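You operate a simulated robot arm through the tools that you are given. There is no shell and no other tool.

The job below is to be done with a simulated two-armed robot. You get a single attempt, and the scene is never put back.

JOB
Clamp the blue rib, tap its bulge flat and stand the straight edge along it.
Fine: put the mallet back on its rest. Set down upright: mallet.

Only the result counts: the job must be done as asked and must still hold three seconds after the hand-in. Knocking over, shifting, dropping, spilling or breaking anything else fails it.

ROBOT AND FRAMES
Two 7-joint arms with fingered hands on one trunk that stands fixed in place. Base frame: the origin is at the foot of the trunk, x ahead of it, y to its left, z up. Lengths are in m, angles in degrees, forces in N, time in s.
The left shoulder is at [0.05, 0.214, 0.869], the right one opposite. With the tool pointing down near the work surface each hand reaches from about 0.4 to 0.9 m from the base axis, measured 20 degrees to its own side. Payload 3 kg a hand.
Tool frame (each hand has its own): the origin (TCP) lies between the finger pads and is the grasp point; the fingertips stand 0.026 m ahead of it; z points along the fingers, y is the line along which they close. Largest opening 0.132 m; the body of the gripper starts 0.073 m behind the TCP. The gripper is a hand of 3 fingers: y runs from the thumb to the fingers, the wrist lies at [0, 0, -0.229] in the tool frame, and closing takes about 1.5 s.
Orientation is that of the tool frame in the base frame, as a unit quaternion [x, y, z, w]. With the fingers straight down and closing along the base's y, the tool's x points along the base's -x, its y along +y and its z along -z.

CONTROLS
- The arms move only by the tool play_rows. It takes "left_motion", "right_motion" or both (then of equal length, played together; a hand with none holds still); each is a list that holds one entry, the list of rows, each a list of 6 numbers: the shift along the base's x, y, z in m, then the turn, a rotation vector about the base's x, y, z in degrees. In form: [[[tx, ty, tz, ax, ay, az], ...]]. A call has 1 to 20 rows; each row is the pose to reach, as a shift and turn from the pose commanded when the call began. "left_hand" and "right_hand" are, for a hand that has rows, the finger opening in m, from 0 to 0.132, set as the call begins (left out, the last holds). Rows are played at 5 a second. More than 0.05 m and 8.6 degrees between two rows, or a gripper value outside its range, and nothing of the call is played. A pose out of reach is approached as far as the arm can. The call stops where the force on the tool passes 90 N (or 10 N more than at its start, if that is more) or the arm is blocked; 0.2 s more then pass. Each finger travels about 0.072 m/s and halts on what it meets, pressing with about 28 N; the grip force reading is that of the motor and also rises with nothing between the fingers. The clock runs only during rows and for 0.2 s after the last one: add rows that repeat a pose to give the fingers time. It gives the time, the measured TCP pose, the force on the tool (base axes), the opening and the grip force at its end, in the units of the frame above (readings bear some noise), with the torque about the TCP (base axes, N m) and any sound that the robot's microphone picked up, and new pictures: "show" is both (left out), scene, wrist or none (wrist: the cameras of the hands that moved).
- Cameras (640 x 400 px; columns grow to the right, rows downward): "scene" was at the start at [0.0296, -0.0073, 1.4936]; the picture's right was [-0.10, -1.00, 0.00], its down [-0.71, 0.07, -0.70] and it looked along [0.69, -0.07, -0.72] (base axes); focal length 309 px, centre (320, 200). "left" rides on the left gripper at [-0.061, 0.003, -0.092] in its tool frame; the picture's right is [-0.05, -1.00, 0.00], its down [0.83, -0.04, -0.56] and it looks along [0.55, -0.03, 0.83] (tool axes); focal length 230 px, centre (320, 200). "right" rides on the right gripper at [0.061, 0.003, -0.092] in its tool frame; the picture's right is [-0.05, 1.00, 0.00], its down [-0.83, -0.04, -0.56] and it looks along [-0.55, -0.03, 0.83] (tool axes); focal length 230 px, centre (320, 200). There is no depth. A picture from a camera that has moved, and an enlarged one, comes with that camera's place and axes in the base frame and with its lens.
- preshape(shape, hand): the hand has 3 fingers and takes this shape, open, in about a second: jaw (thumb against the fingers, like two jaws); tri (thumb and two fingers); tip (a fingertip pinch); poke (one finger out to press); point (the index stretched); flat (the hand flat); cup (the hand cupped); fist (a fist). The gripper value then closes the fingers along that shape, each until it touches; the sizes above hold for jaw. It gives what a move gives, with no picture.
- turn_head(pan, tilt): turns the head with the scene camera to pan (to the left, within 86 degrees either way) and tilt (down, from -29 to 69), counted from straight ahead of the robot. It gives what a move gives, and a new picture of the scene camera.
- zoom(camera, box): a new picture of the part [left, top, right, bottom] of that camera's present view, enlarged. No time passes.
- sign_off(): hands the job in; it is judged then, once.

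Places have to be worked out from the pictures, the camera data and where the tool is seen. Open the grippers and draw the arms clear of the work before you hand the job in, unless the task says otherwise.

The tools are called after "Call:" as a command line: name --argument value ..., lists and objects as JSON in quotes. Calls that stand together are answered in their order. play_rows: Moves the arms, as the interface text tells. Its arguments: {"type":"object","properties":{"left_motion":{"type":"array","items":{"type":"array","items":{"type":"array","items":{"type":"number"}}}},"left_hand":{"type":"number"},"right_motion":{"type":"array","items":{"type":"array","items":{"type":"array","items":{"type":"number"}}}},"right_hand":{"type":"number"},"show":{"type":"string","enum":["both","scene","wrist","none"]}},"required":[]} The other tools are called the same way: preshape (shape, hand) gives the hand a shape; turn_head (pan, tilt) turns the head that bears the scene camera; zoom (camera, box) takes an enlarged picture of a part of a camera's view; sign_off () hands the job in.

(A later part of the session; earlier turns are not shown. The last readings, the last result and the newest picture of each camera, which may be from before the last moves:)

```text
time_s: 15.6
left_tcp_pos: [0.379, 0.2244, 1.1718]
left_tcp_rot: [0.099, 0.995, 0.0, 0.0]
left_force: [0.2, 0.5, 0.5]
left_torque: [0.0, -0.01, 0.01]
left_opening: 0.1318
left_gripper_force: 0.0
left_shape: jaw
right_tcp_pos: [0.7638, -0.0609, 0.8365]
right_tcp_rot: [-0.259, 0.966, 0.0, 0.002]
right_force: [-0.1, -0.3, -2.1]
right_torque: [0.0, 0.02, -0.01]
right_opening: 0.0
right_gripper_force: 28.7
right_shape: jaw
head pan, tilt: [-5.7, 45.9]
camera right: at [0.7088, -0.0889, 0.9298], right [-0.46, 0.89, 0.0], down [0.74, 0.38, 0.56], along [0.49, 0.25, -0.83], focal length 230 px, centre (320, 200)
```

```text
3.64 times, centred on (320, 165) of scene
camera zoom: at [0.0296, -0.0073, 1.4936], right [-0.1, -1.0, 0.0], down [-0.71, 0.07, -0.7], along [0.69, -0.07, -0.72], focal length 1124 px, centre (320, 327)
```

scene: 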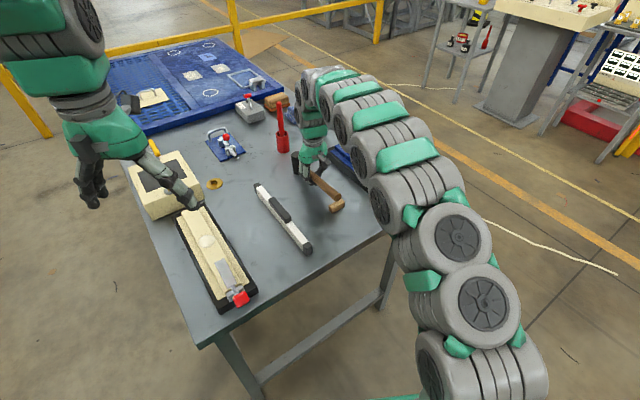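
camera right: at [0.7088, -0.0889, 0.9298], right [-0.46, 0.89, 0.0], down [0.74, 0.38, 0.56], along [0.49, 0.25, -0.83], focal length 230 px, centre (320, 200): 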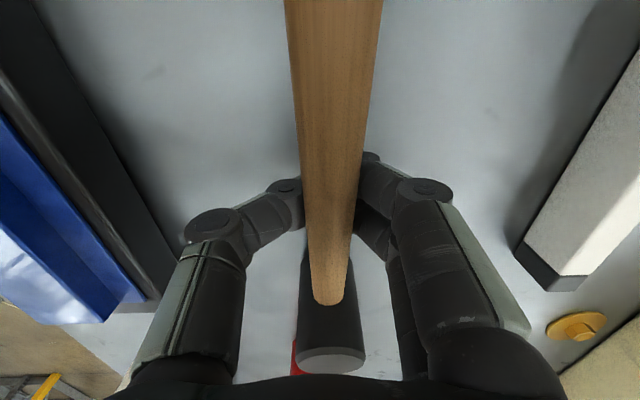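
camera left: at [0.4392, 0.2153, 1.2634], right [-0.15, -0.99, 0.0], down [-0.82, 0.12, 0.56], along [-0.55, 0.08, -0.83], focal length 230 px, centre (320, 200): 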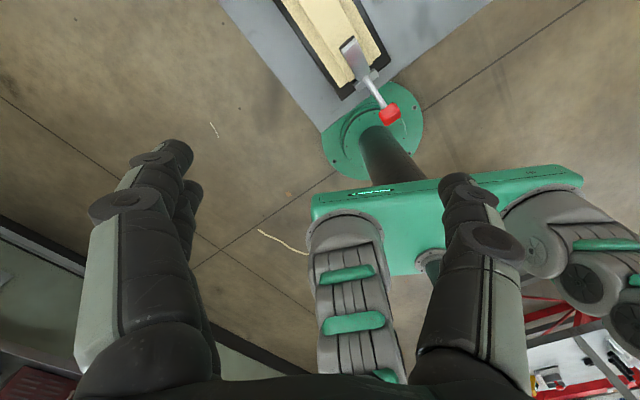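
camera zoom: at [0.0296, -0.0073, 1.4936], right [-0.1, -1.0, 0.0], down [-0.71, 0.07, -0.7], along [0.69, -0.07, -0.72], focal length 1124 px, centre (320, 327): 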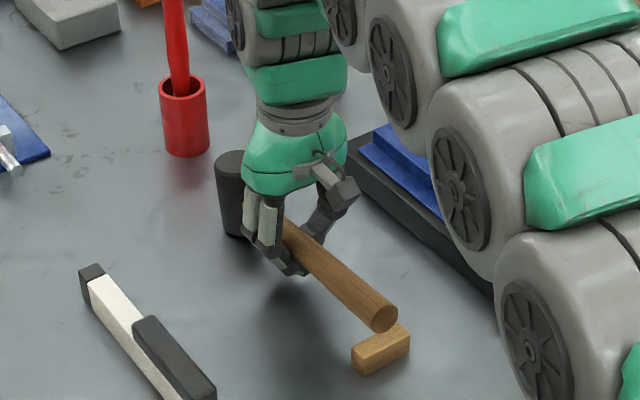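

The opening reads 0.0: the fingertips closed below the handle and lifted it off its rest, cradled rather than pinched. I look closer before correcting.

Call:
zoom --camera "right" --box '[180, 100, 480, 390]'

Call:
zoom --camera "scene" --box '[280, 130, 350, 220]'

```text
1.38 times, centred on (330, 245) of right
camera zoom: at [0.7088, -0.0889, 0.9298], right [-0.46, 0.89, 0.0], down [0.74, 0.38, 0.56], along [0.49, 0.25, -0.83], focal length 317 px, centre (306, 138)
```

zoom: 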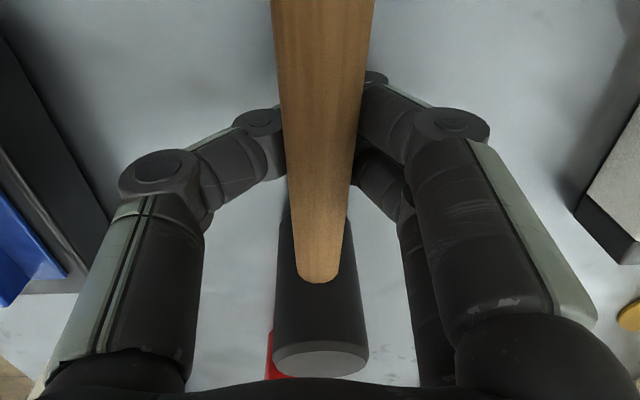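

```text
4.44 times, centred on (315, 175) of scene
camera zoom: at [0.0296, -0.0073, 1.4936], right [-0.1, -1.0, 0.0], down [-0.71, 0.07, -0.7], along [0.69, -0.07, -0.72], focal length 1374 px, centre (342, 311)
```

zoom: 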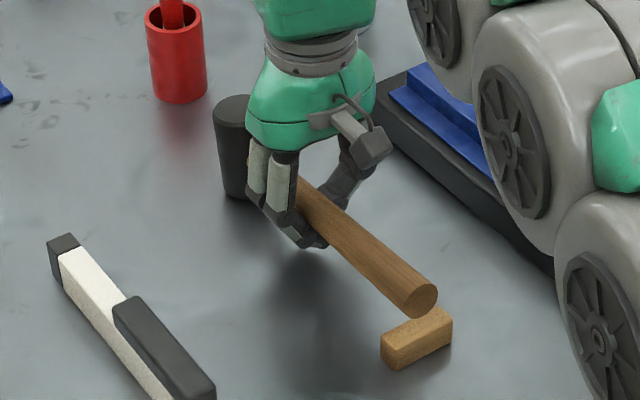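

The fingers curled under the handle because it sat too close to the finger joints. I open in small steps so the handle is let gently back down onto its rest, then I'll regrip with the tips higher on the handle.

Call:
play_rows --right_motion '[[[0, 0, 0, 0, 0, 0], [0, 0, 0, 0, 0, 0]]]' --right_hand 0.015

Call:
zoom --camera "scene" --box '[280, 130, 350, 220]'

```text
time_s: 16.2
left_tcp_pos: [0.378, 0.2248, 1.1726]
left_tcp_rot: [0.099, 0.995, 0.0, 0.0]
left_force: [0.0, 0.9, 0.1]
left_torque: [-0.01, 0.02, 0.0]
left_opening: 0.1318
left_gripper_force: 0.0
left_shape: jaw
right_tcp_pos: [0.7631, -0.0612, 0.8361]
right_tcp_rot: [-0.26, 0.966, 0.001, 0.001]
right_force: [0.4, 0.1, -0.1]
right_torque: [0.0, -0.01, 0.02]
right_opening: 0.0146
right_gripper_force: 0.0
right_shape: jaw
head pan, tilt: [-5.7, 45.9]
camera right: at [0.7088, -0.0889, 0.9299], right [-0.46, 0.89, 0.0], down [0.74, 0.38, 0.56], along [0.49, 0.25, -0.83], focal length 230 px, centre (320, 200)
```

scene: 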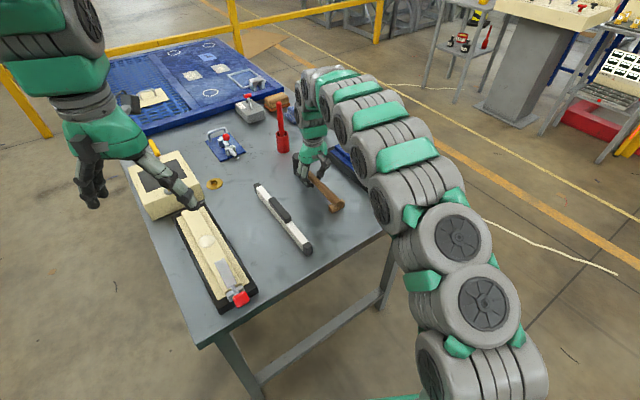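
right: 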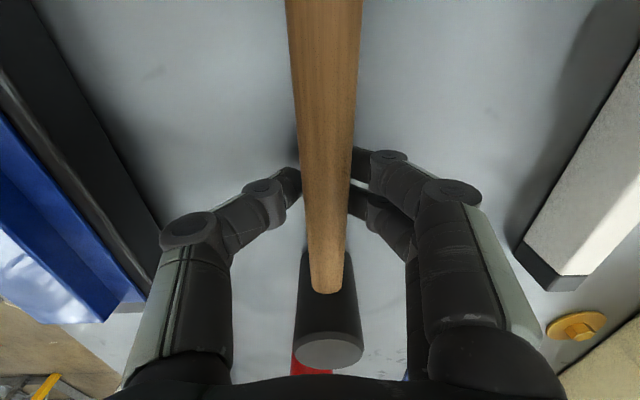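

```text
4.44 times, centred on (315, 175) of scene
camera zoom: at [0.0296, -0.0073, 1.4936], right [-0.1, -1.0, 0.0], down [-0.71, 0.07, -0.7], along [0.69, -0.07, -0.72], focal length 1374 px, centre (342, 311)
```

zoom: 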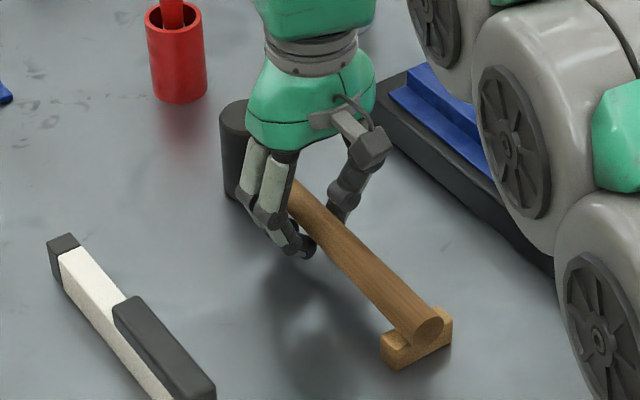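

The handle is back on its rest, lined up as before. I open to 0.05, raise the hand about 13 mm so the fingertips are nearer the handle's mid-height, and look.

Call:
play_rows --right_motion '[[[0, 0, 0, 0, 0, 0], [0, 0, 0, 0, 0, 0], [0, 0, 0, 0, 0, 0], [0, 0, 0.007, 0, 0, 0], [0, 0, 0.014, 0, 0, 0], [0, 0, 0.014, 0, 0, 0]]]' --right_hand 0.05

Call:
zoom --camera "scene" --box '[280, 130, 350, 220]'

Call:
zoom --camera "right" --box '[180, 100, 480, 390]'

```text
time_s: 17.6
left_tcp_pos: [0.3786, 0.2254, 1.1717]
left_tcp_rot: [0.099, 0.995, 0.0, 0.0]
left_force: [0.6, -0.2, -0.7]
left_torque: [0.02, 0.0, 0.01]
left_opening: 0.1318
left_gripper_force: 0.1
left_shape: jaw
right_tcp_pos: [0.7633, -0.06, 0.8507]
right_tcp_rot: [-0.26, 0.966, 0.0, 0.0]
right_force: [0.2, 0.5, 0.5]
right_torque: [-0.01, 0.02, -0.01]
right_opening: 0.0496
right_gripper_force: 0.0
right_shape: jaw
head pan, tilt: [-5.7, 45.9]
camera right: at [0.7092, -0.0886, 0.9443], right [-0.46, 0.89, 0.0], down [0.74, 0.38, 0.56], along [0.49, 0.25, -0.83], focal length 230 px, centre (320, 200)
```

scene: 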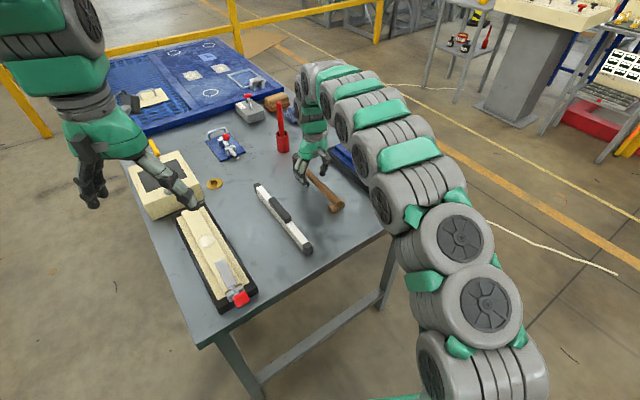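
right: 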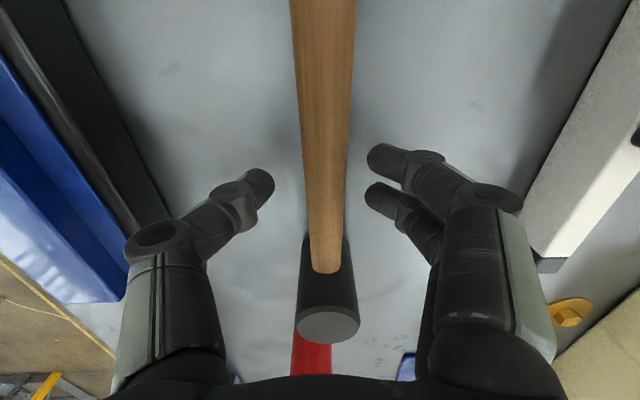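

```text
4.44 times, centred on (315, 175) of scene
camera zoom: at [0.0296, -0.0073, 1.4936], right [-0.1, -1.0, 0.0], down [-0.71, 0.07, -0.7], along [0.69, -0.07, -0.72], focal length 1374 px, centre (342, 311)
```

zoom: 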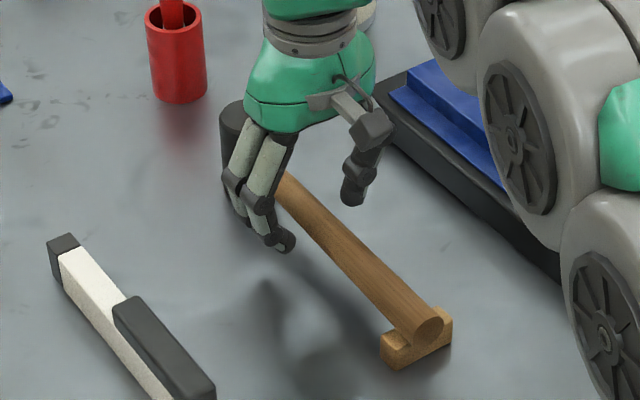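

```text
1.38 times, centred on (330, 245) of right
camera zoom: at [0.7092, -0.0886, 0.9443], right [-0.46, 0.89, 0.0], down [0.74, 0.38, 0.56], along [0.49, 0.25, -0.83], focal length 317 px, centre (306, 138)
```

zoom: 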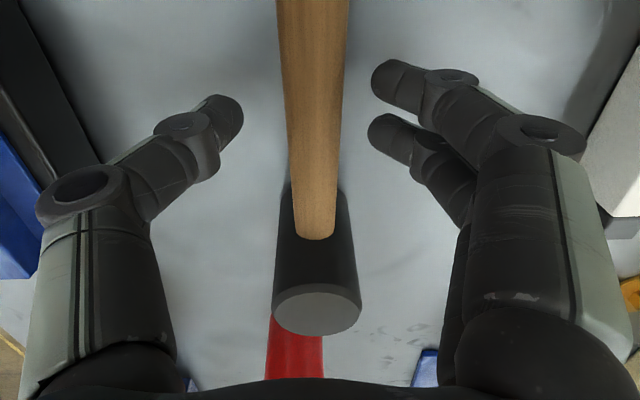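

Fingertips are now around the handle's lower half, thumb between the two fingers. I close in stages and check how the handle is held.

Call:
play_rows --right_motion '[[[0, 0, 0, 0, 0, 0], [0, 0, 0, 0, 0, 0], [0, 0, 0, 0, 0, 0]]]' --right_hand 0.012

Call:
zoom --camera "scene" --box '[280, 130, 350, 220]'

Call:
zoom --camera "right" --box '[180, 100, 480, 390]'

```text
time_s: 18.4
left_tcp_pos: [0.3789, 0.2256, 1.1727]
left_tcp_rot: [0.1, 0.995, 0.001, 0.0]
left_force: [-0.1, -0.9, -0.2]
left_torque: [0.02, -0.01, 0.0]
left_opening: 0.132
left_gripper_force: 0.0
left_shape: jaw
right_tcp_pos: [0.7643, -0.0597, 0.8512]
right_tcp_rot: [-0.259, 0.966, -0.001, 0.0]
right_force: [0.9, 0.7, -0.4]
right_torque: [0.02, -0.07, 0.01]
right_opening: 0.0175
right_gripper_force: 28.5
right_shape: jaw
head pan, tilt: [-5.7, 45.9]
camera right: at [0.7091, -0.0887, 0.9441], right [-0.46, 0.89, 0.0], down [0.74, 0.38, 0.56], along [0.49, 0.25, -0.83], focal length 230 px, centre (320, 200)
```

scene: 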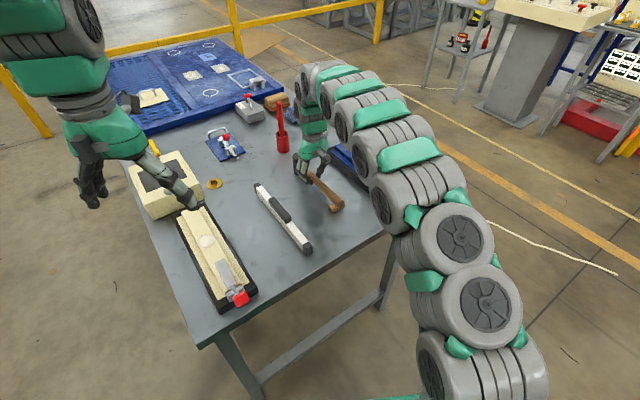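
right: 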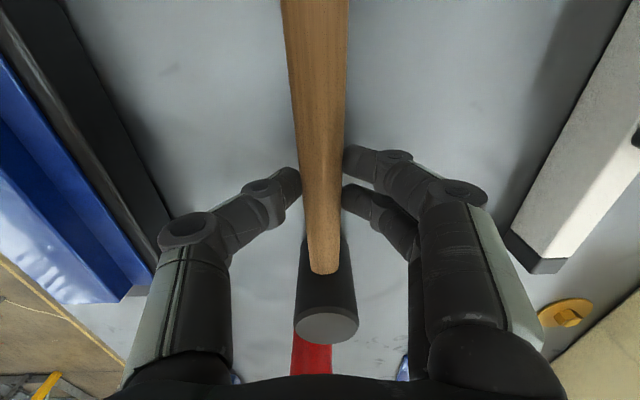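

```text
4.44 times, centred on (315, 175) of scene
camera zoom: at [0.0296, -0.0073, 1.4936], right [-0.1, -1.0, 0.0], down [-0.71, 0.07, -0.7], along [0.69, -0.07, -0.72], focal length 1374 px, centre (342, 311)
```

zoom: 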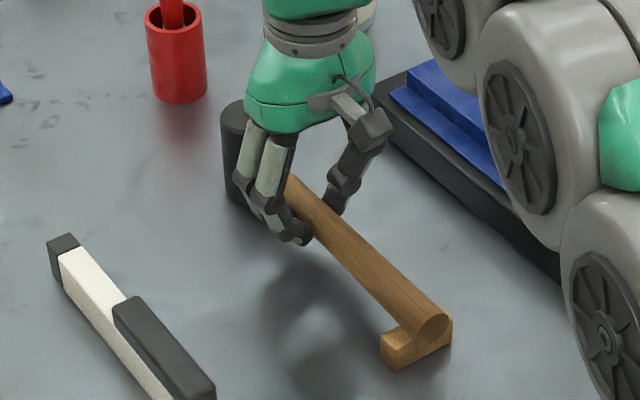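

```text
1.38 times, centred on (330, 245) of right
camera zoom: at [0.7091, -0.0887, 0.9441], right [-0.46, 0.89, 0.0], down [0.74, 0.38, 0.56], along [0.49, 0.25, -0.83], focal length 317 px, centre (306, 138)
```

zoom: 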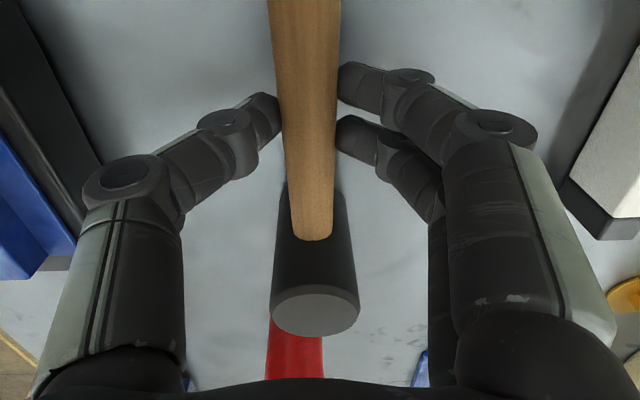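

This is a proper pinch: 28 N at 0.0175 opening with the handle still on its rest. To reduce the overhang of the head, I reopen and regrip 2 cm closer to the head.

Call:
play_rows --right_motion '[[[0, 0, 0, 0, 0, 0], [0, 0, 0, 0, 0, 0], [0.009, 0.005, 0, 0, 0, 0], [0.0174, 0.01, 0, 0, 0, 0], [0.0174, 0.01, 0, 0, 0, 0]]]' --right_hand 0.045 --show "wrist"

Call:
play_rows --right_motion '[[[0, 0, 0, 0, 0, 0], [0, 0, 0, 0, 0, 0], [0, 0, 0, 0, 0, 0], [0, 0, 0, 0, 0, 0]]]' --right_hand 0.008

Call:
zoom --camera "scene" --box '[280, 130, 350, 220]'

Call:
zoom --camera "right" --box '[180, 100, 480, 390]'

```text
time_s: 19.6
left_tcp_pos: [0.3785, 0.2235, 1.1714]
left_tcp_rot: [0.099, 0.995, 0.0, 0.0]
left_force: [-0.2, 0.3, 0.1]
left_torque: [0.0, 0.0, -0.02]
left_opening: 0.1319
left_gripper_force: 0.1
left_shape: jaw
right_tcp_pos: [0.7818, -0.0504, 0.8513]
right_tcp_rot: [-0.26, 0.966, 0.0, 0.0]
right_force: [0.5, 0.4, 0.1]
right_torque: [-0.02, 0.01, 0.01]
right_opening: 0.0449
right_gripper_force: 0.1
right_shape: jaw
head pan, tilt: [-5.7, 45.9]
camera right: at [0.726, -0.0787, 0.9445], right [-0.46, 0.89, 0.0], down [0.74, 0.38, 0.56], along [0.49, 0.25, -0.83], focal length 230 px, centre (320, 200)
```

right: 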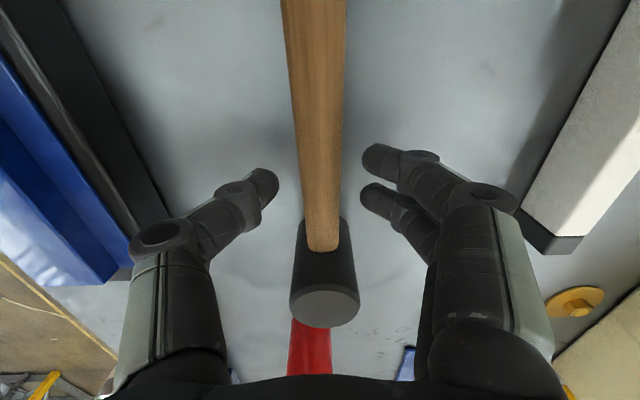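

```text
time_s: 20.6
left_tcp_pos: [0.3787, 0.2248, 1.1724]
left_tcp_rot: [0.099, 0.995, 0.0, 0.0]
left_force: [-0.4, 0.3, 0.8]
left_torque: [0.03, -0.02, -0.01]
left_opening: 0.132
left_gripper_force: 0.0
left_shape: jaw
right_tcp_pos: [0.7816, -0.051, 0.852]
right_tcp_rot: [-0.259, 0.966, -0.001, -0.001]
right_force: [0.3, 0.7, -1.3]
right_torque: [0.0, 0.01, -0.01]
right_opening: 0.0177
right_gripper_force: 28.0
right_shape: jaw
head pan, tilt: [-5.7, 45.9]
camera right: at [0.726, -0.0786, 0.9443], right [-0.46, 0.89, 0.0], down [0.74, 0.38, 0.56], along [0.49, 0.25, -0.83], focal length 230 px, centre (320, 200)
```

scene: 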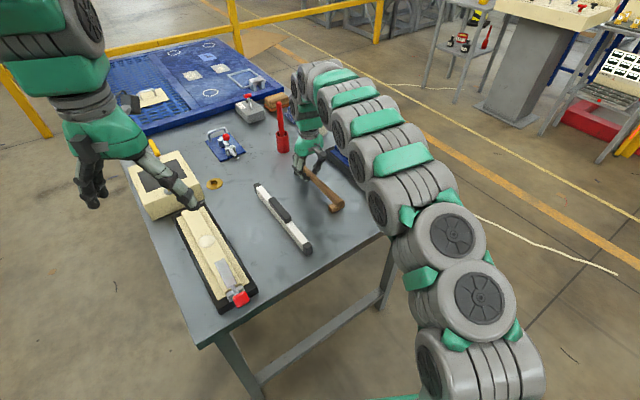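
right: 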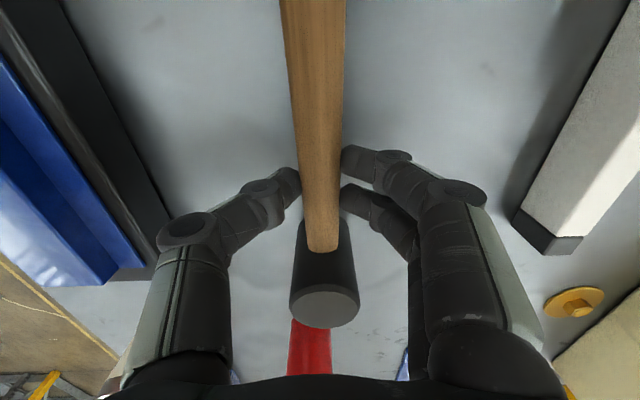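

```text
4.44 times, centred on (315, 175) of scene
camera zoom: at [0.0296, -0.0073, 1.4936], right [-0.1, -1.0, 0.0], down [-0.71, 0.07, -0.7], along [0.69, -0.07, -0.72], focal length 1374 px, centre (342, 311)
```

zoom: 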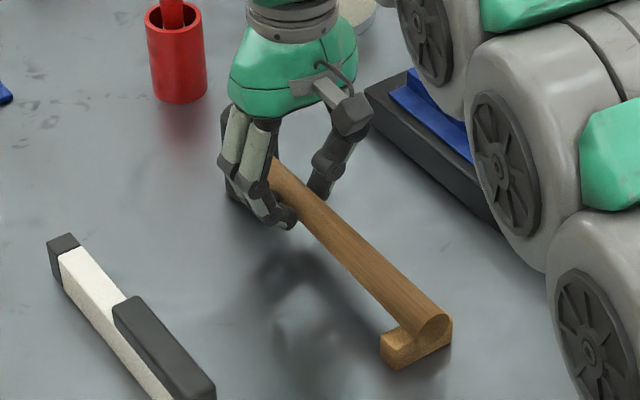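

```text
1.38 times, centred on (330, 245) of right
camera zoom: at [0.726, -0.0786, 0.9443], right [-0.46, 0.89, 0.0], down [0.74, 0.38, 0.56], along [0.49, 0.25, -0.83], focal length 317 px, centre (306, 138)
```

zoom: 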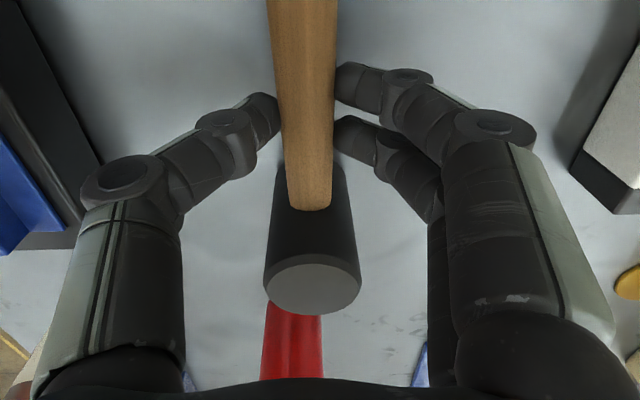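

The grip is firm near the head and the mallet hasn't moved; this release pose is TCP (0.7816,-0.0507,0.8515). I lift it 2.5 cm as a test and check for tilt.

Call:
play_rows --right_motion '[[[0, 0, 0.005, 0, 0, 0], [0, 0, 0.015, 0, 0, 0], [0, 0, 0.025, 0, 0, 0], [0, 0, 0.025, 0, 0, 0]]]' --right_hand 0.0

Call:
zoom --camera "scene" --box '[280, 130, 350, 220]'

Call:
zoom --camera "right" --box '[180, 100, 480, 390]'

```text
time_s: 21.6
left_tcp_pos: [0.3781, 0.2248, 1.1718]
left_tcp_rot: [0.1, 0.995, -0.001, 0.0]
left_force: [-0.7, 0.8, 0.1]
left_torque: [-0.02, -0.02, 0.0]
left_opening: 0.1317
left_gripper_force: 0.0
left_shape: jaw
right_tcp_pos: [0.7804, -0.0509, 0.8752]
right_tcp_rot: [-0.26, 0.966, 0.0, -0.002]
right_force: [-0.2, -0.8, -4.3]
right_torque: [-0.06, 0.08, 0.04]
right_opening: 0.0175
right_gripper_force: 27.8
right_shape: jaw
head pan, tilt: [-5.7, 45.9]
camera right: at [0.7249, -0.0792, 0.9684], right [-0.46, 0.89, 0.0], down [0.74, 0.38, 0.55], along [0.49, 0.25, -0.83], focal length 230 px, centre (320, 200)
```

scene: 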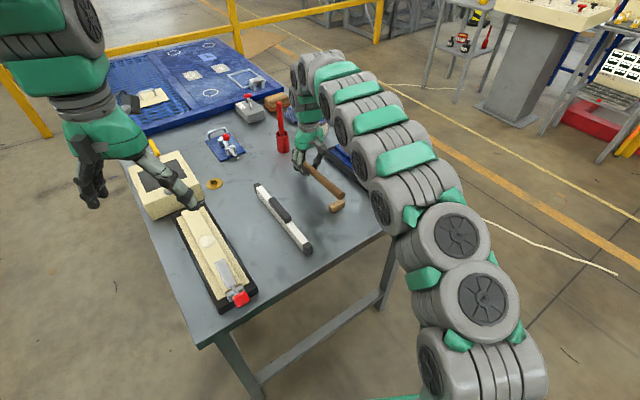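
right: 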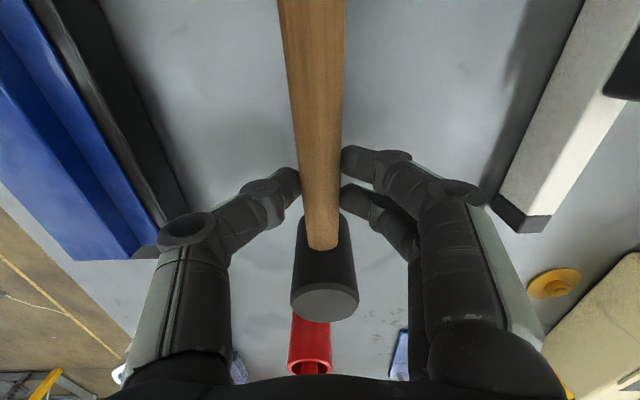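

```text
4.44 times, centred on (315, 175) of scene
camera zoom: at [0.0297, -0.0073, 1.4936], right [-0.1, -1.0, 0.0], down [-0.71, 0.07, -0.7], along [0.69, -0.07, -0.72], focal length 1374 px, centre (342, 311)
```

zoom: 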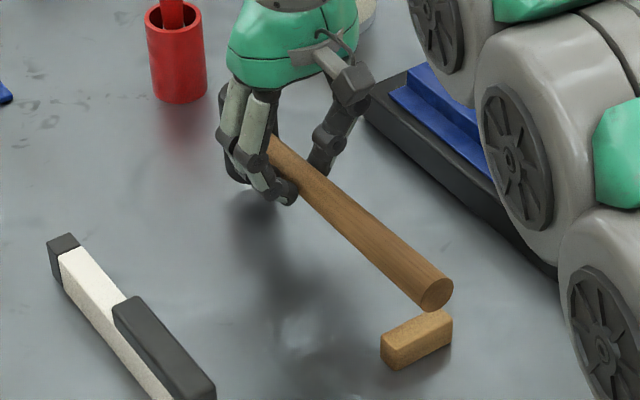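

```text
1.38 times, centred on (330, 245) of right
camera zoom: at [0.7249, -0.0792, 0.9684], right [-0.46, 0.89, 0.0], down [0.74, 0.38, 0.55], along [0.49, 0.25, -0.83], focal length 317 px, centre (306, 138)
```

zoom: 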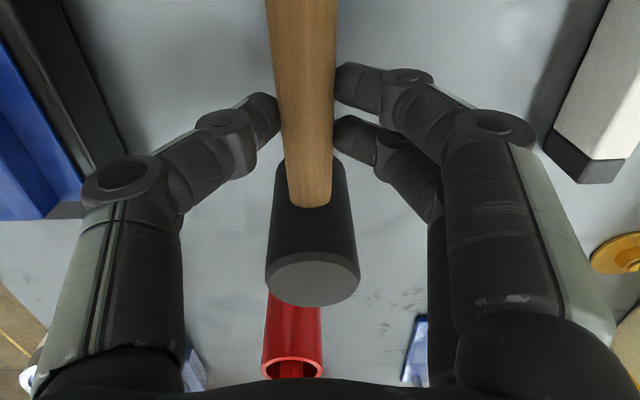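

The mallet lifts cleanly (≈4.3 N, little tilt) and its rest block stays. I raise it further and carry it over to the bulge at ≈(0.799,-0.236,0.85), turning by −45° so the handle clears the clamp lever.

Call:
play_rows --right_motion '[[[0, 0, 0.03, 0, 0, 0], [0, 0, 0.06, 0, 0, 0], [0, 0, 0.085, 0, 0, 0], [-0.005, -0.022, 0.085, 0, 0, -6], [-0.011, -0.044, 0.085, 0, 0, -12], [-0.016, -0.066, 0.085, 0, 0, -18], [-0.022, -0.088, 0.085, 0, 0, -24], [-0.028, -0.11, 0.085, 0, 0, -30], [-0.033, -0.13, 0.085, 0, 0, -36], [-0.038, -0.15, 0.085, 0, 0, -41], [-0.043, -0.168, 0.085, 0, 0, -45], [-0.043, -0.168, 0.085, 0, 0, -45]]]' --right_hand 0.0

Call:
zoom --camera "scene" --box '[310, 110, 430, 220]'

Call:
zoom --camera "right" --box '[180, 100, 480, 390]'

```text
time_s: 24.2
left_tcp_pos: [0.3791, 0.2239, 1.1715]
left_tcp_rot: [0.1, 0.995, 0.0, 0.0]
left_force: [0.5, 0.4, -0.4]
left_torque: [-0.03, 0.02, 0.0]
left_opening: 0.132
left_gripper_force: 0.1
left_shape: jaw
right_tcp_pos: [0.7372, -0.2178, 0.9592]
right_tcp_rot: [0.13, 0.992, 0.0, 0.001]
right_force: [1.0, 0.4, -4.8]
right_torque: [0.04, 0.11, 0.03]
right_opening: 0.018
right_gripper_force: 27.8
right_shape: jaw
head pan, tilt: [-5.7, 45.9]
camera right: at [0.6783, -0.1984, 1.0521], right [0.31, 0.95, 0.0], down [0.79, -0.26, 0.56], along [0.53, -0.17, -0.83], focal length 230 px, centre (320, 200)
```

scene: 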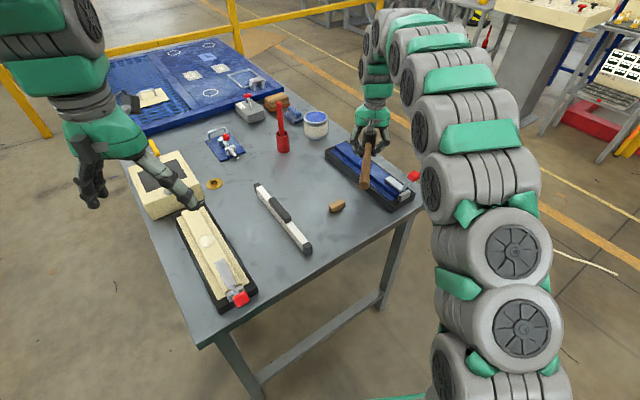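
right: 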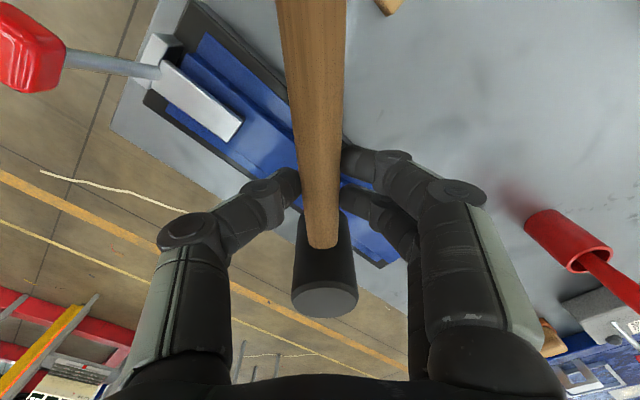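

```text
3.64 times, centred on (370, 165) of scene
camera zoom: at [0.0297, -0.0073, 1.4936], right [-0.1, -1.0, 0.0], down [-0.71, 0.07, -0.7], along [0.69, -0.07, -0.72], focal length 1124 px, centre (138, 327)
```

zoom: 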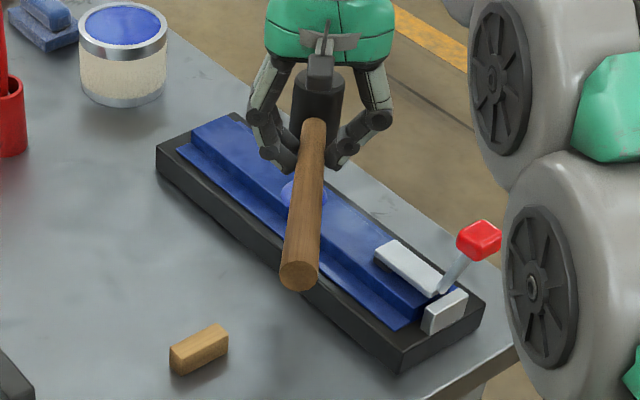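

```text
1.38 times, centred on (330, 245) of right
camera zoom: at [0.6783, -0.1984, 1.0521], right [0.31, 0.95, 0.0], down [0.79, -0.26, 0.56], along [0.53, -0.17, -0.83], focal length 317 px, centre (306, 138)
```

zoom: 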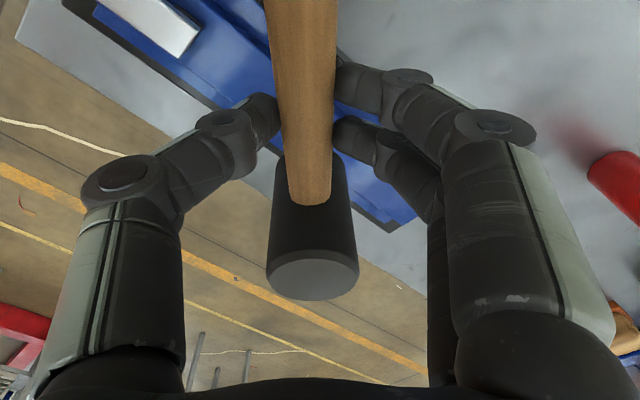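

The head appears to be right above the bulge (its projected position matches within a few pixels). I lower towards it to just above expected contact (TCP ≈0.92).

Call:
play_rows --right_motion '[[[0, 0, -0.02, 0, 0, 0], [0, 0, -0.035, 0, 0, 0], [0, 0, -0.035, 0, 0, 0]]]' --right_hand 0.0

Call:
zoom --camera "scene" --box '[330, 120, 410, 190]'

```text
time_s: 25.0
left_tcp_pos: [0.3784, 0.2242, 1.1718]
left_tcp_rot: [0.099, 0.995, 0.0, 0.001]
left_force: [-0.5, 0.2, 0.4]
left_torque: [-0.02, 0.02, 0.0]
left_opening: 0.1318
left_gripper_force: 0.0
left_shape: jaw
right_tcp_pos: [0.7397, -0.2176, 0.9245]
right_tcp_rot: [0.129, 0.992, 0.0, 0.0]
right_force: [0.4, 0.6, -4.6]
right_torque: [0.04, 0.07, 0.02]
right_opening: 0.0179
right_gripper_force: 28.0
right_shape: jaw
head pan, tilt: [-5.7, 45.9]
camera right: at [0.6803, -0.1989, 1.0188], right [0.31, 0.95, 0.0], down [0.79, -0.26, 0.56], along [0.53, -0.17, -0.83], focal length 230 px, centre (320, 200)
```

scene: 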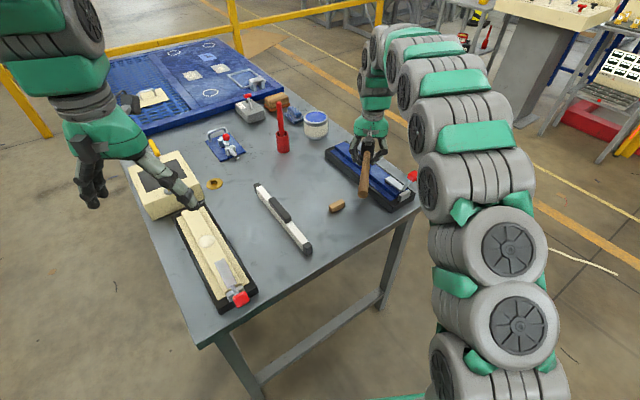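
right: 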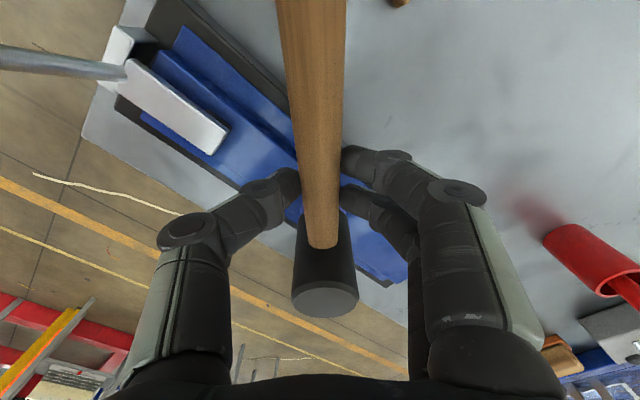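

```text
5.71 times, centred on (370, 155) of scene
camera zoom: at [0.0296, -0.0073, 1.4936], right [-0.1, -1.0, 0.0], down [-0.71, 0.07, -0.7], along [0.69, -0.07, -0.72], focal length 1766 px, centre (34, 457)
```

zoom: 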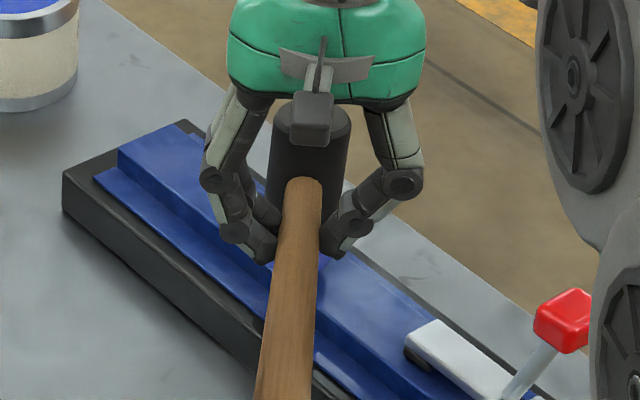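

The head hides the bulge now, as it should if centred. I feel for contact in 3 mm steps.

Call:
play_rows --right_motion '[[[0, 0, -0.004, 0, 0, 0], [0, 0, -0.007, 0, 0, 0], [0, 0, -0.01, 0, 0, 0], [0, 0, -0.013, 0, 0, 0], [0, 0, -0.016, 0, 0, 0]]]' --right_hand 0.0 --show "scene"

Call:
zoom --camera "scene" --box '[330, 120, 410, 190]'

```text
time_s: 26.2
left_tcp_pos: [0.3784, 0.224, 1.1713]
left_tcp_rot: [0.1, 0.995, 0.0, 0.0]
left_force: [0.3, 0.1, -0.1]
left_torque: [0.02, 0.0, 0.03]
left_opening: 0.1319
left_gripper_force: 0.1
left_shape: jaw
right_tcp_pos: [0.7385, -0.2201, 0.9106]
right_tcp_rot: [0.129, 0.992, 0.0, 0.0]
right_force: [-4.3, 1.2, 1.5]
right_torque: [0.03, -0.04, -0.01]
right_opening: 0.0179
right_gripper_force: 28.0
right_shape: jaw
head pan, tilt: [-5.7, 45.9]
```

scene: 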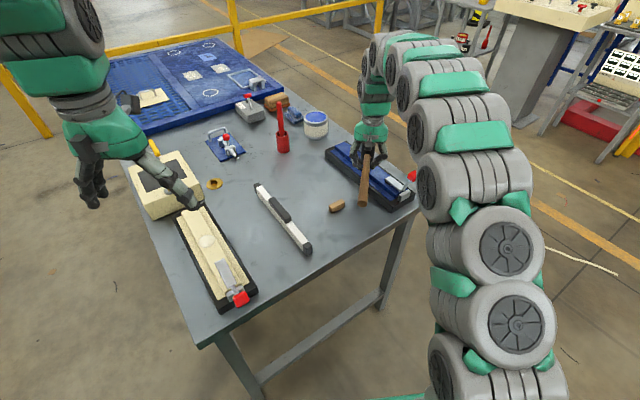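

```text
5.71 times, centred on (370, 155) of scene
camera zoom: at [0.0295, -0.0072, 1.4936], right [-0.1, -1.0, 0.0], down [-0.71, 0.07, -0.7], along [0.69, -0.07, -0.72], focal length 1766 px, centre (34, 457)
```

zoom: 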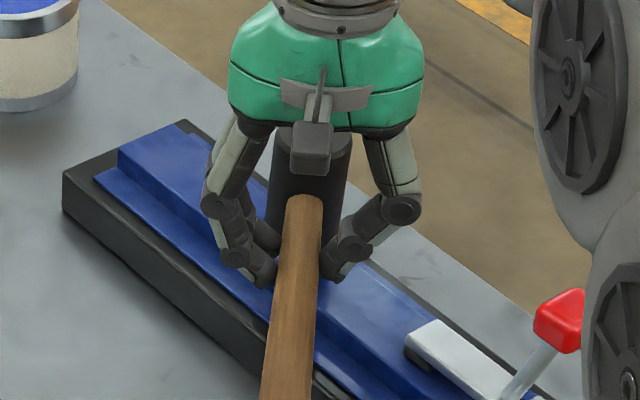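

Contact found at TCP z≈0.911 (force z rose by 6 N). Now I raise the mallet 4.5 cm and make a moderate tap, then lift to inspect.

Call:
play_rows --right_motion '[[[0, 0, 0.03, 0, 0, 0], [0, 0, 0.045, 0, 0, 0], [0, 0, 0.003, 0, 0, 0], [0, 0, -0.005, 0, 0, 0], [0, 0, 0.03, 0, 0, 0], [0, 0, 0.06, 0, 0, 0], [0, 0, 0.06, 0, 0, 0]]]' --right_hand 0.0

Call:
zoom --camera "scene" --box '[330, 120, 410, 190]'

```text
time_s: 27.8
left_tcp_pos: [0.3796, 0.2239, 1.1717]
left_tcp_rot: [0.099, 0.995, 0.0, 0.0]
left_force: [0.3, -0.1, -0.8]
left_torque: [0.0, -0.03, -0.03]
left_opening: 0.1319
left_gripper_force: 0.1
left_shape: jaw
right_tcp_pos: [0.7391, -0.2165, 0.9695]
right_tcp_rot: [0.13, 0.992, 0.0, 0.0]
right_force: [0.2, 0.1, -3.1]
right_torque: [0.04, 0.09, 0.03]
right_opening: 0.0177
right_gripper_force: 28.1
right_shape: jaw
head pan, tilt: [-5.7, 45.9]
camera right: at [0.6796, -0.1979, 1.0618], right [0.31, 0.95, 0.0], down [0.79, -0.26, 0.55], along [0.53, -0.17, -0.83], focal length 230 px, centre (320, 200)
```

scene: 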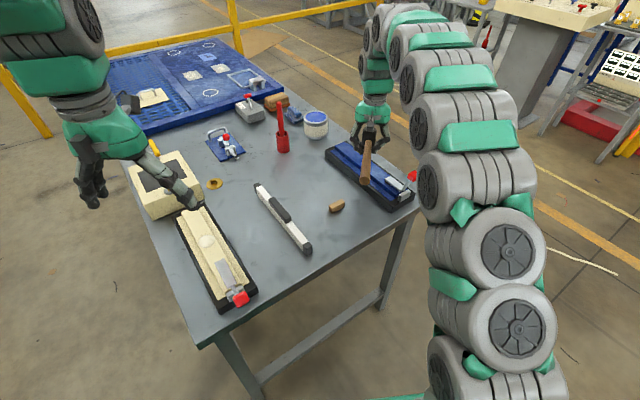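
right: 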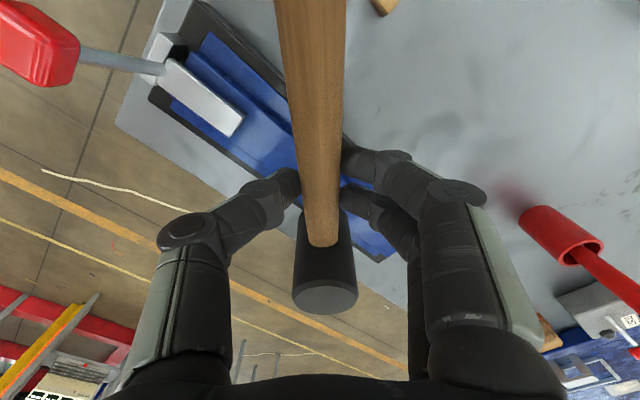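

```text
5.71 times, centred on (370, 155) of scene
camera zoom: at [0.0296, -0.0073, 1.4936], right [-0.1, -1.0, 0.0], down [-0.71, 0.07, -0.7], along [0.69, -0.07, -0.72], focal length 1766 px, centre (34, 457)
```

zoom: 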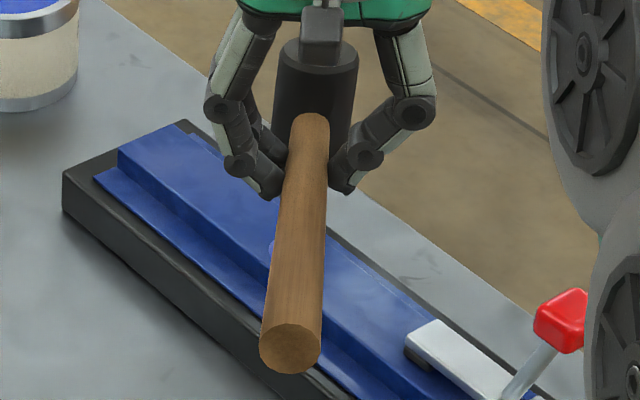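

Only a small part of the bulge shows left of the handle; I shift the mallet aside to see how much is left.

Call:
play_rows --right_motion '[[[0, 0.03, 0.01, 0, 0, 0], [0, 0.06, 0.02, 0, 0, 0], [0, 0.09, 0.02, 0, 0, 0], [0, 0.09, 0.02, 0, 0, 0]]]' --right_hand 0.0 --show "scene"

Call:
zoom --camera "scene" --box '[330, 120, 410, 190]'

```text
time_s: 28.8
left_tcp_pos: [0.3778, 0.2246, 1.1731]
left_tcp_rot: [0.099, 0.995, -0.001, -0.001]
left_force: [0.0, 0.0, -0.3]
left_torque: [0.0, -0.01, 0.02]
left_opening: 0.1319
left_gripper_force: 0.1
left_shape: jaw
right_tcp_pos: [0.7381, -0.1289, 0.9882]
right_tcp_rot: [0.13, 0.992, -0.001, 0.0]
right_force: [-0.8, 0.1, -4.8]
right_torque: [0.03, 0.1, -0.03]
right_opening: 0.0178
right_gripper_force: 27.6
right_shape: jaw
head pan, tilt: [-5.7, 45.9]
```

scene: 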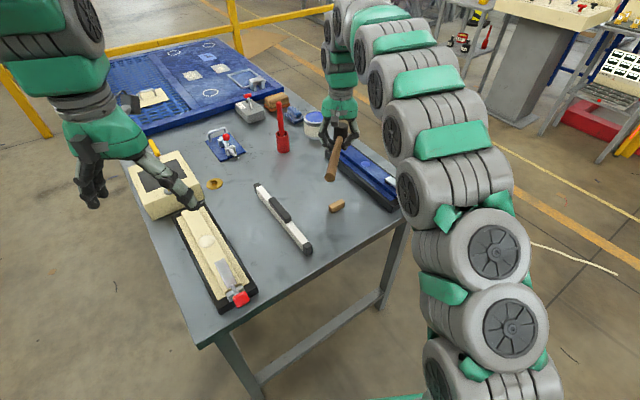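

```text
5.71 times, centred on (370, 155) of scene
camera zoom: at [0.0296, -0.0073, 1.4936], right [-0.1, -1.0, 0.0], down [-0.71, 0.07, -0.7], along [0.69, -0.07, -0.72], focal length 1766 px, centre (34, 457)
```

zoom: 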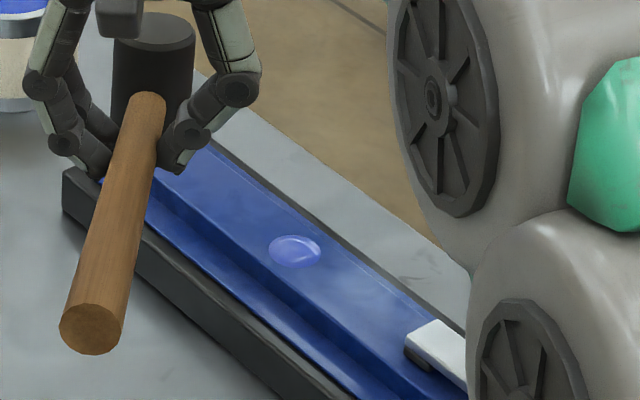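

The bulge has visibly shrunk after one tap. I go back over it and tap twice more, a little deeper, then move aside to look again.

Call:
play_rows --right_motion '[[[0, -0.03, -0.01, 0, 0, 0], [0, -0.06, -0.02, 0, 0, 0], [0, -0.09, -0.03, 0, 0, 0], [0, -0.09, -0.038, 0, 0, 0], [0, -0.09, -0.08, 0, 0, 0], [0, -0.09, -0.088, 0, 0, 0], [0, -0.09, -0.06, 0, 0, 0], [0, -0.09, -0.035, 0, 0, 0], [0, -0.09, -0.08, 0, 0, 0], [0, -0.09, -0.09, 0, 0, 0], [0, -0.09, -0.06, 0, 0, 0], [0, -0.09, -0.02, 0, 0, 0], [0, -0.06, 0, 0, 0, 0], [0, -0.03, 0, 0, 0, 0], [0, 0, 0, 0, 0, 0], [0, 0, 0, 0, 0, 0]]]' --right_hand 0.0 --show "both"

Call:
zoom --camera "scene" --box '[330, 120, 410, 190]'

```text
time_s: 32.2
left_tcp_pos: [0.3783, 0.2254, 1.1718]
left_tcp_rot: [0.099, 0.995, 0.0, 0.0]
left_force: [-0.1, 0.5, 0.1]
left_torque: [0.01, 0.01, -0.01]
left_opening: 0.1318
left_gripper_force: 0.1
left_shape: jaw
right_tcp_pos: [0.7389, -0.1273, 0.9942]
right_tcp_rot: [0.13, 0.992, 0.0, 0.0]
right_force: [-0.1, -0.3, -4.1]
right_torque: [0.0, 0.09, -0.02]
right_opening: 0.0178
right_gripper_force: 28.3
right_shape: jaw
head pan, tilt: [-5.7, 45.9]
camera right: at [0.6795, -0.1082, 1.0864], right [0.31, 0.95, 0.0], down [0.79, -0.26, 0.56], along [0.53, -0.17, -0.83], focal length 230 px, centre (320, 200)
```

scene: 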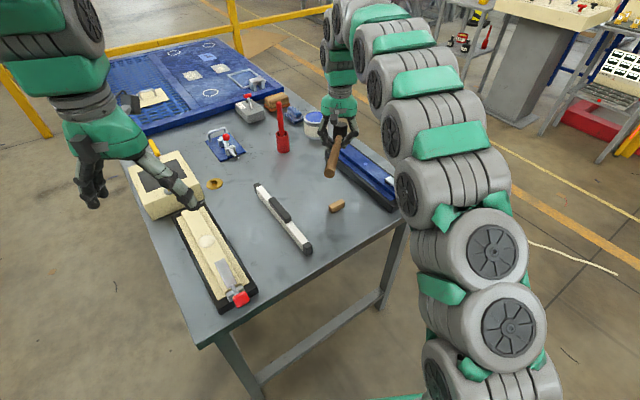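
right: 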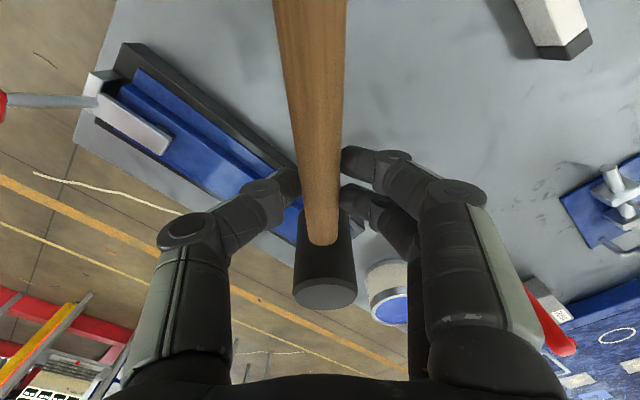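

```text
5.71 times, centred on (370, 155) of scene
camera zoom: at [0.0296, -0.0073, 1.4936], right [-0.1, -1.0, 0.0], down [-0.71, 0.07, -0.7], along [0.69, -0.07, -0.72], focal length 1766 px, centre (34, 457)
```

zoom: 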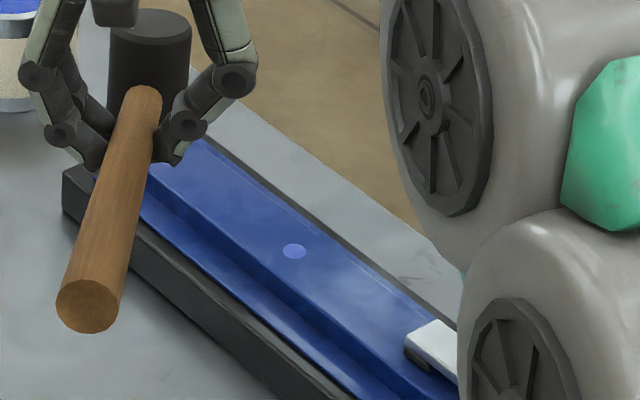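

The bulge is now just a small low dot. I tap twice more slightly deeper to bring it fully flat.

Call:
play_rows --right_motion '[[[0, -0.03, -0.01, 0, 0, 0], [0, -0.06, -0.02, 0, 0, 0], [0, -0.09, -0.03, 0, 0, 0], [0, -0.09, -0.04, 0, 0, 0], [0, -0.09, -0.084, 0, 0, 0], [0, -0.09, -0.093, 0, 0, 0], [0, -0.09, -0.065, 0, 0, 0], [0, -0.09, -0.04, 0, 0, 0], [0, -0.09, -0.084, 0, 0, 0], [0, -0.09, -0.095, 0, 0, 0], [0, -0.09, -0.06, 0, 0, 0], [0, -0.09, -0.02, 0, 0, 0], [0, -0.06, 0, 0, 0, 0], [0, -0.03, 0, 0, 0, 0], [0, 0, 0, 0, 0, 0], [0, 0, 0, 0, 0, 0]]]' --right_hand 0.0 --show "both"

Call:
zoom --camera "scene" --box '[330, 120, 410, 190]'

```text
time_s: 35.6
left_tcp_pos: [0.3779, 0.2241, 1.1718]
left_tcp_rot: [0.1, 0.995, 0.0, 0.0]
left_force: [-0.4, 0.0, 1.0]
left_torque: [0.03, 0.01, -0.02]
left_opening: 0.1317
left_gripper_force: 0.1
left_shape: jaw
right_tcp_pos: [0.7387, -0.1302, 0.9901]
right_tcp_rot: [0.13, 0.992, 0.0, 0.0]
right_force: [-0.2, 0.1, -3.8]
right_torque: [0.02, 0.09, -0.05]
right_opening: 0.0174
right_gripper_force: 28.4
right_shape: jaw
head pan, tilt: [-5.7, 45.9]
camera right: at [0.6808, -0.1116, 1.0826], right [0.31, 0.95, 0.0], down [0.79, -0.26, 0.56], along [0.53, -0.17, -0.83], focal length 230 px, centre (320, 200)
```

scene: 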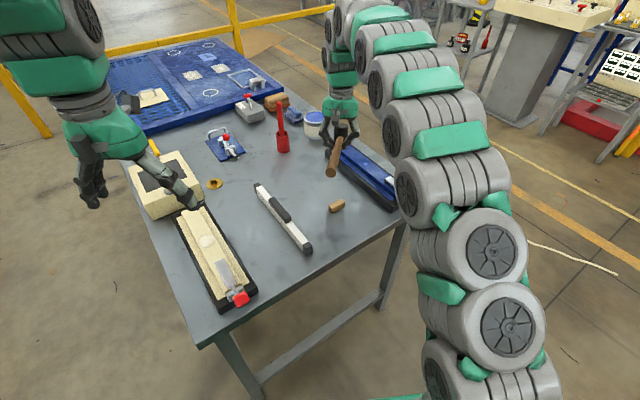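
right: 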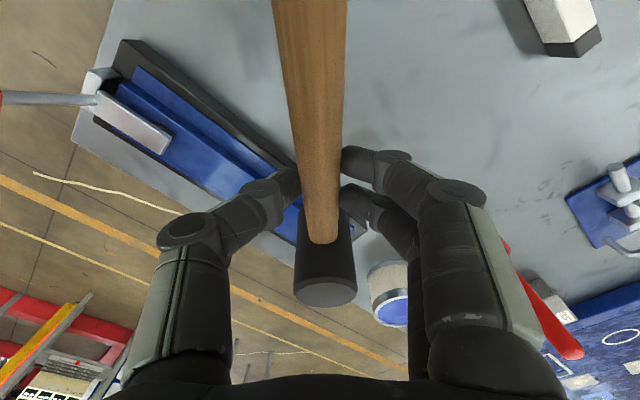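

```text
5.71 times, centred on (370, 155) of scene
camera zoom: at [0.0296, -0.0073, 1.4936], right [-0.1, -1.0, 0.0], down [-0.71, 0.07, -0.7], along [0.69, -0.07, -0.72], focal length 1766 px, centre (34, 457)
```

zoom: 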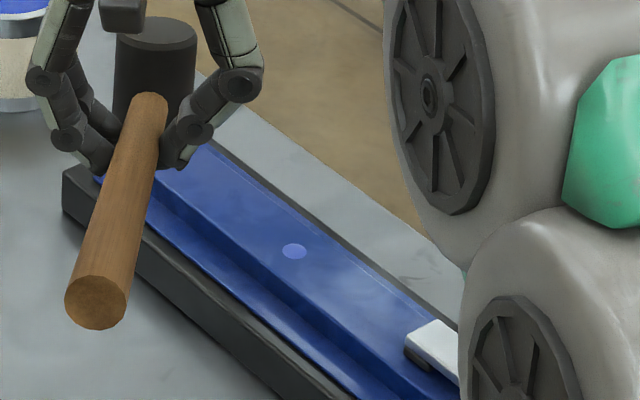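

The remaining dot looks unchanged. I zoom tightly to judge whether anything still protrudes.

Call:
zoom --camera "scene" --box '[355, 155, 379, 170]'

Call:
zoom --camera "right" --box '[180, 100, 480, 390]'

```text
16.00 times, centred on (367, 162) of scene
camera zoom: at [0.0296, -0.0073, 1.4936], right [-0.1, -1.0, 0.0], down [-0.71, 0.07, -0.7], along [0.69, -0.07, -0.72], focal length 4945 px, centre (-432, 800)
```

zoom: 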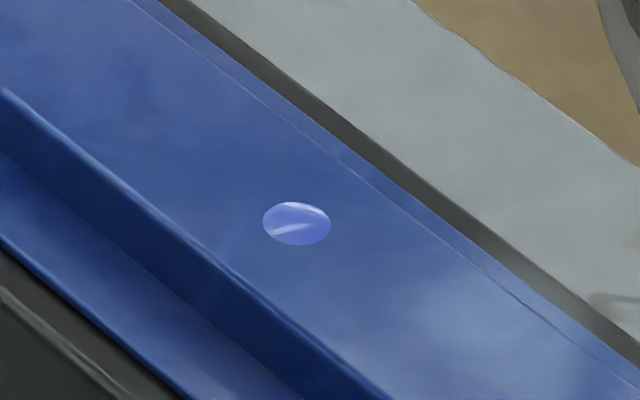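

```text
1.38 times, centred on (330, 245) of right
camera zoom: at [0.6808, -0.1116, 1.0826], right [0.31, 0.95, 0.0], down [0.79, -0.26, 0.56], along [0.53, -0.17, -0.83], focal length 317 px, centre (306, 138)
```

zoom: 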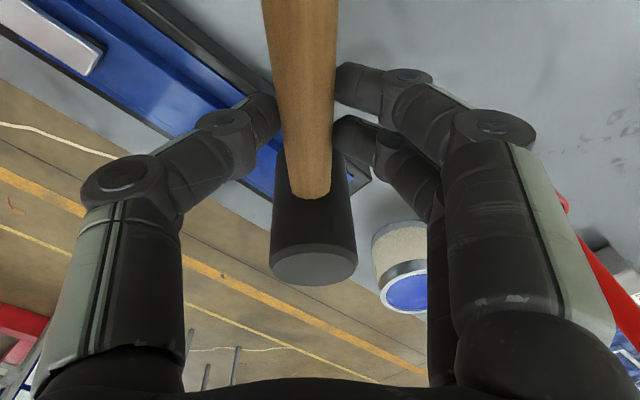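

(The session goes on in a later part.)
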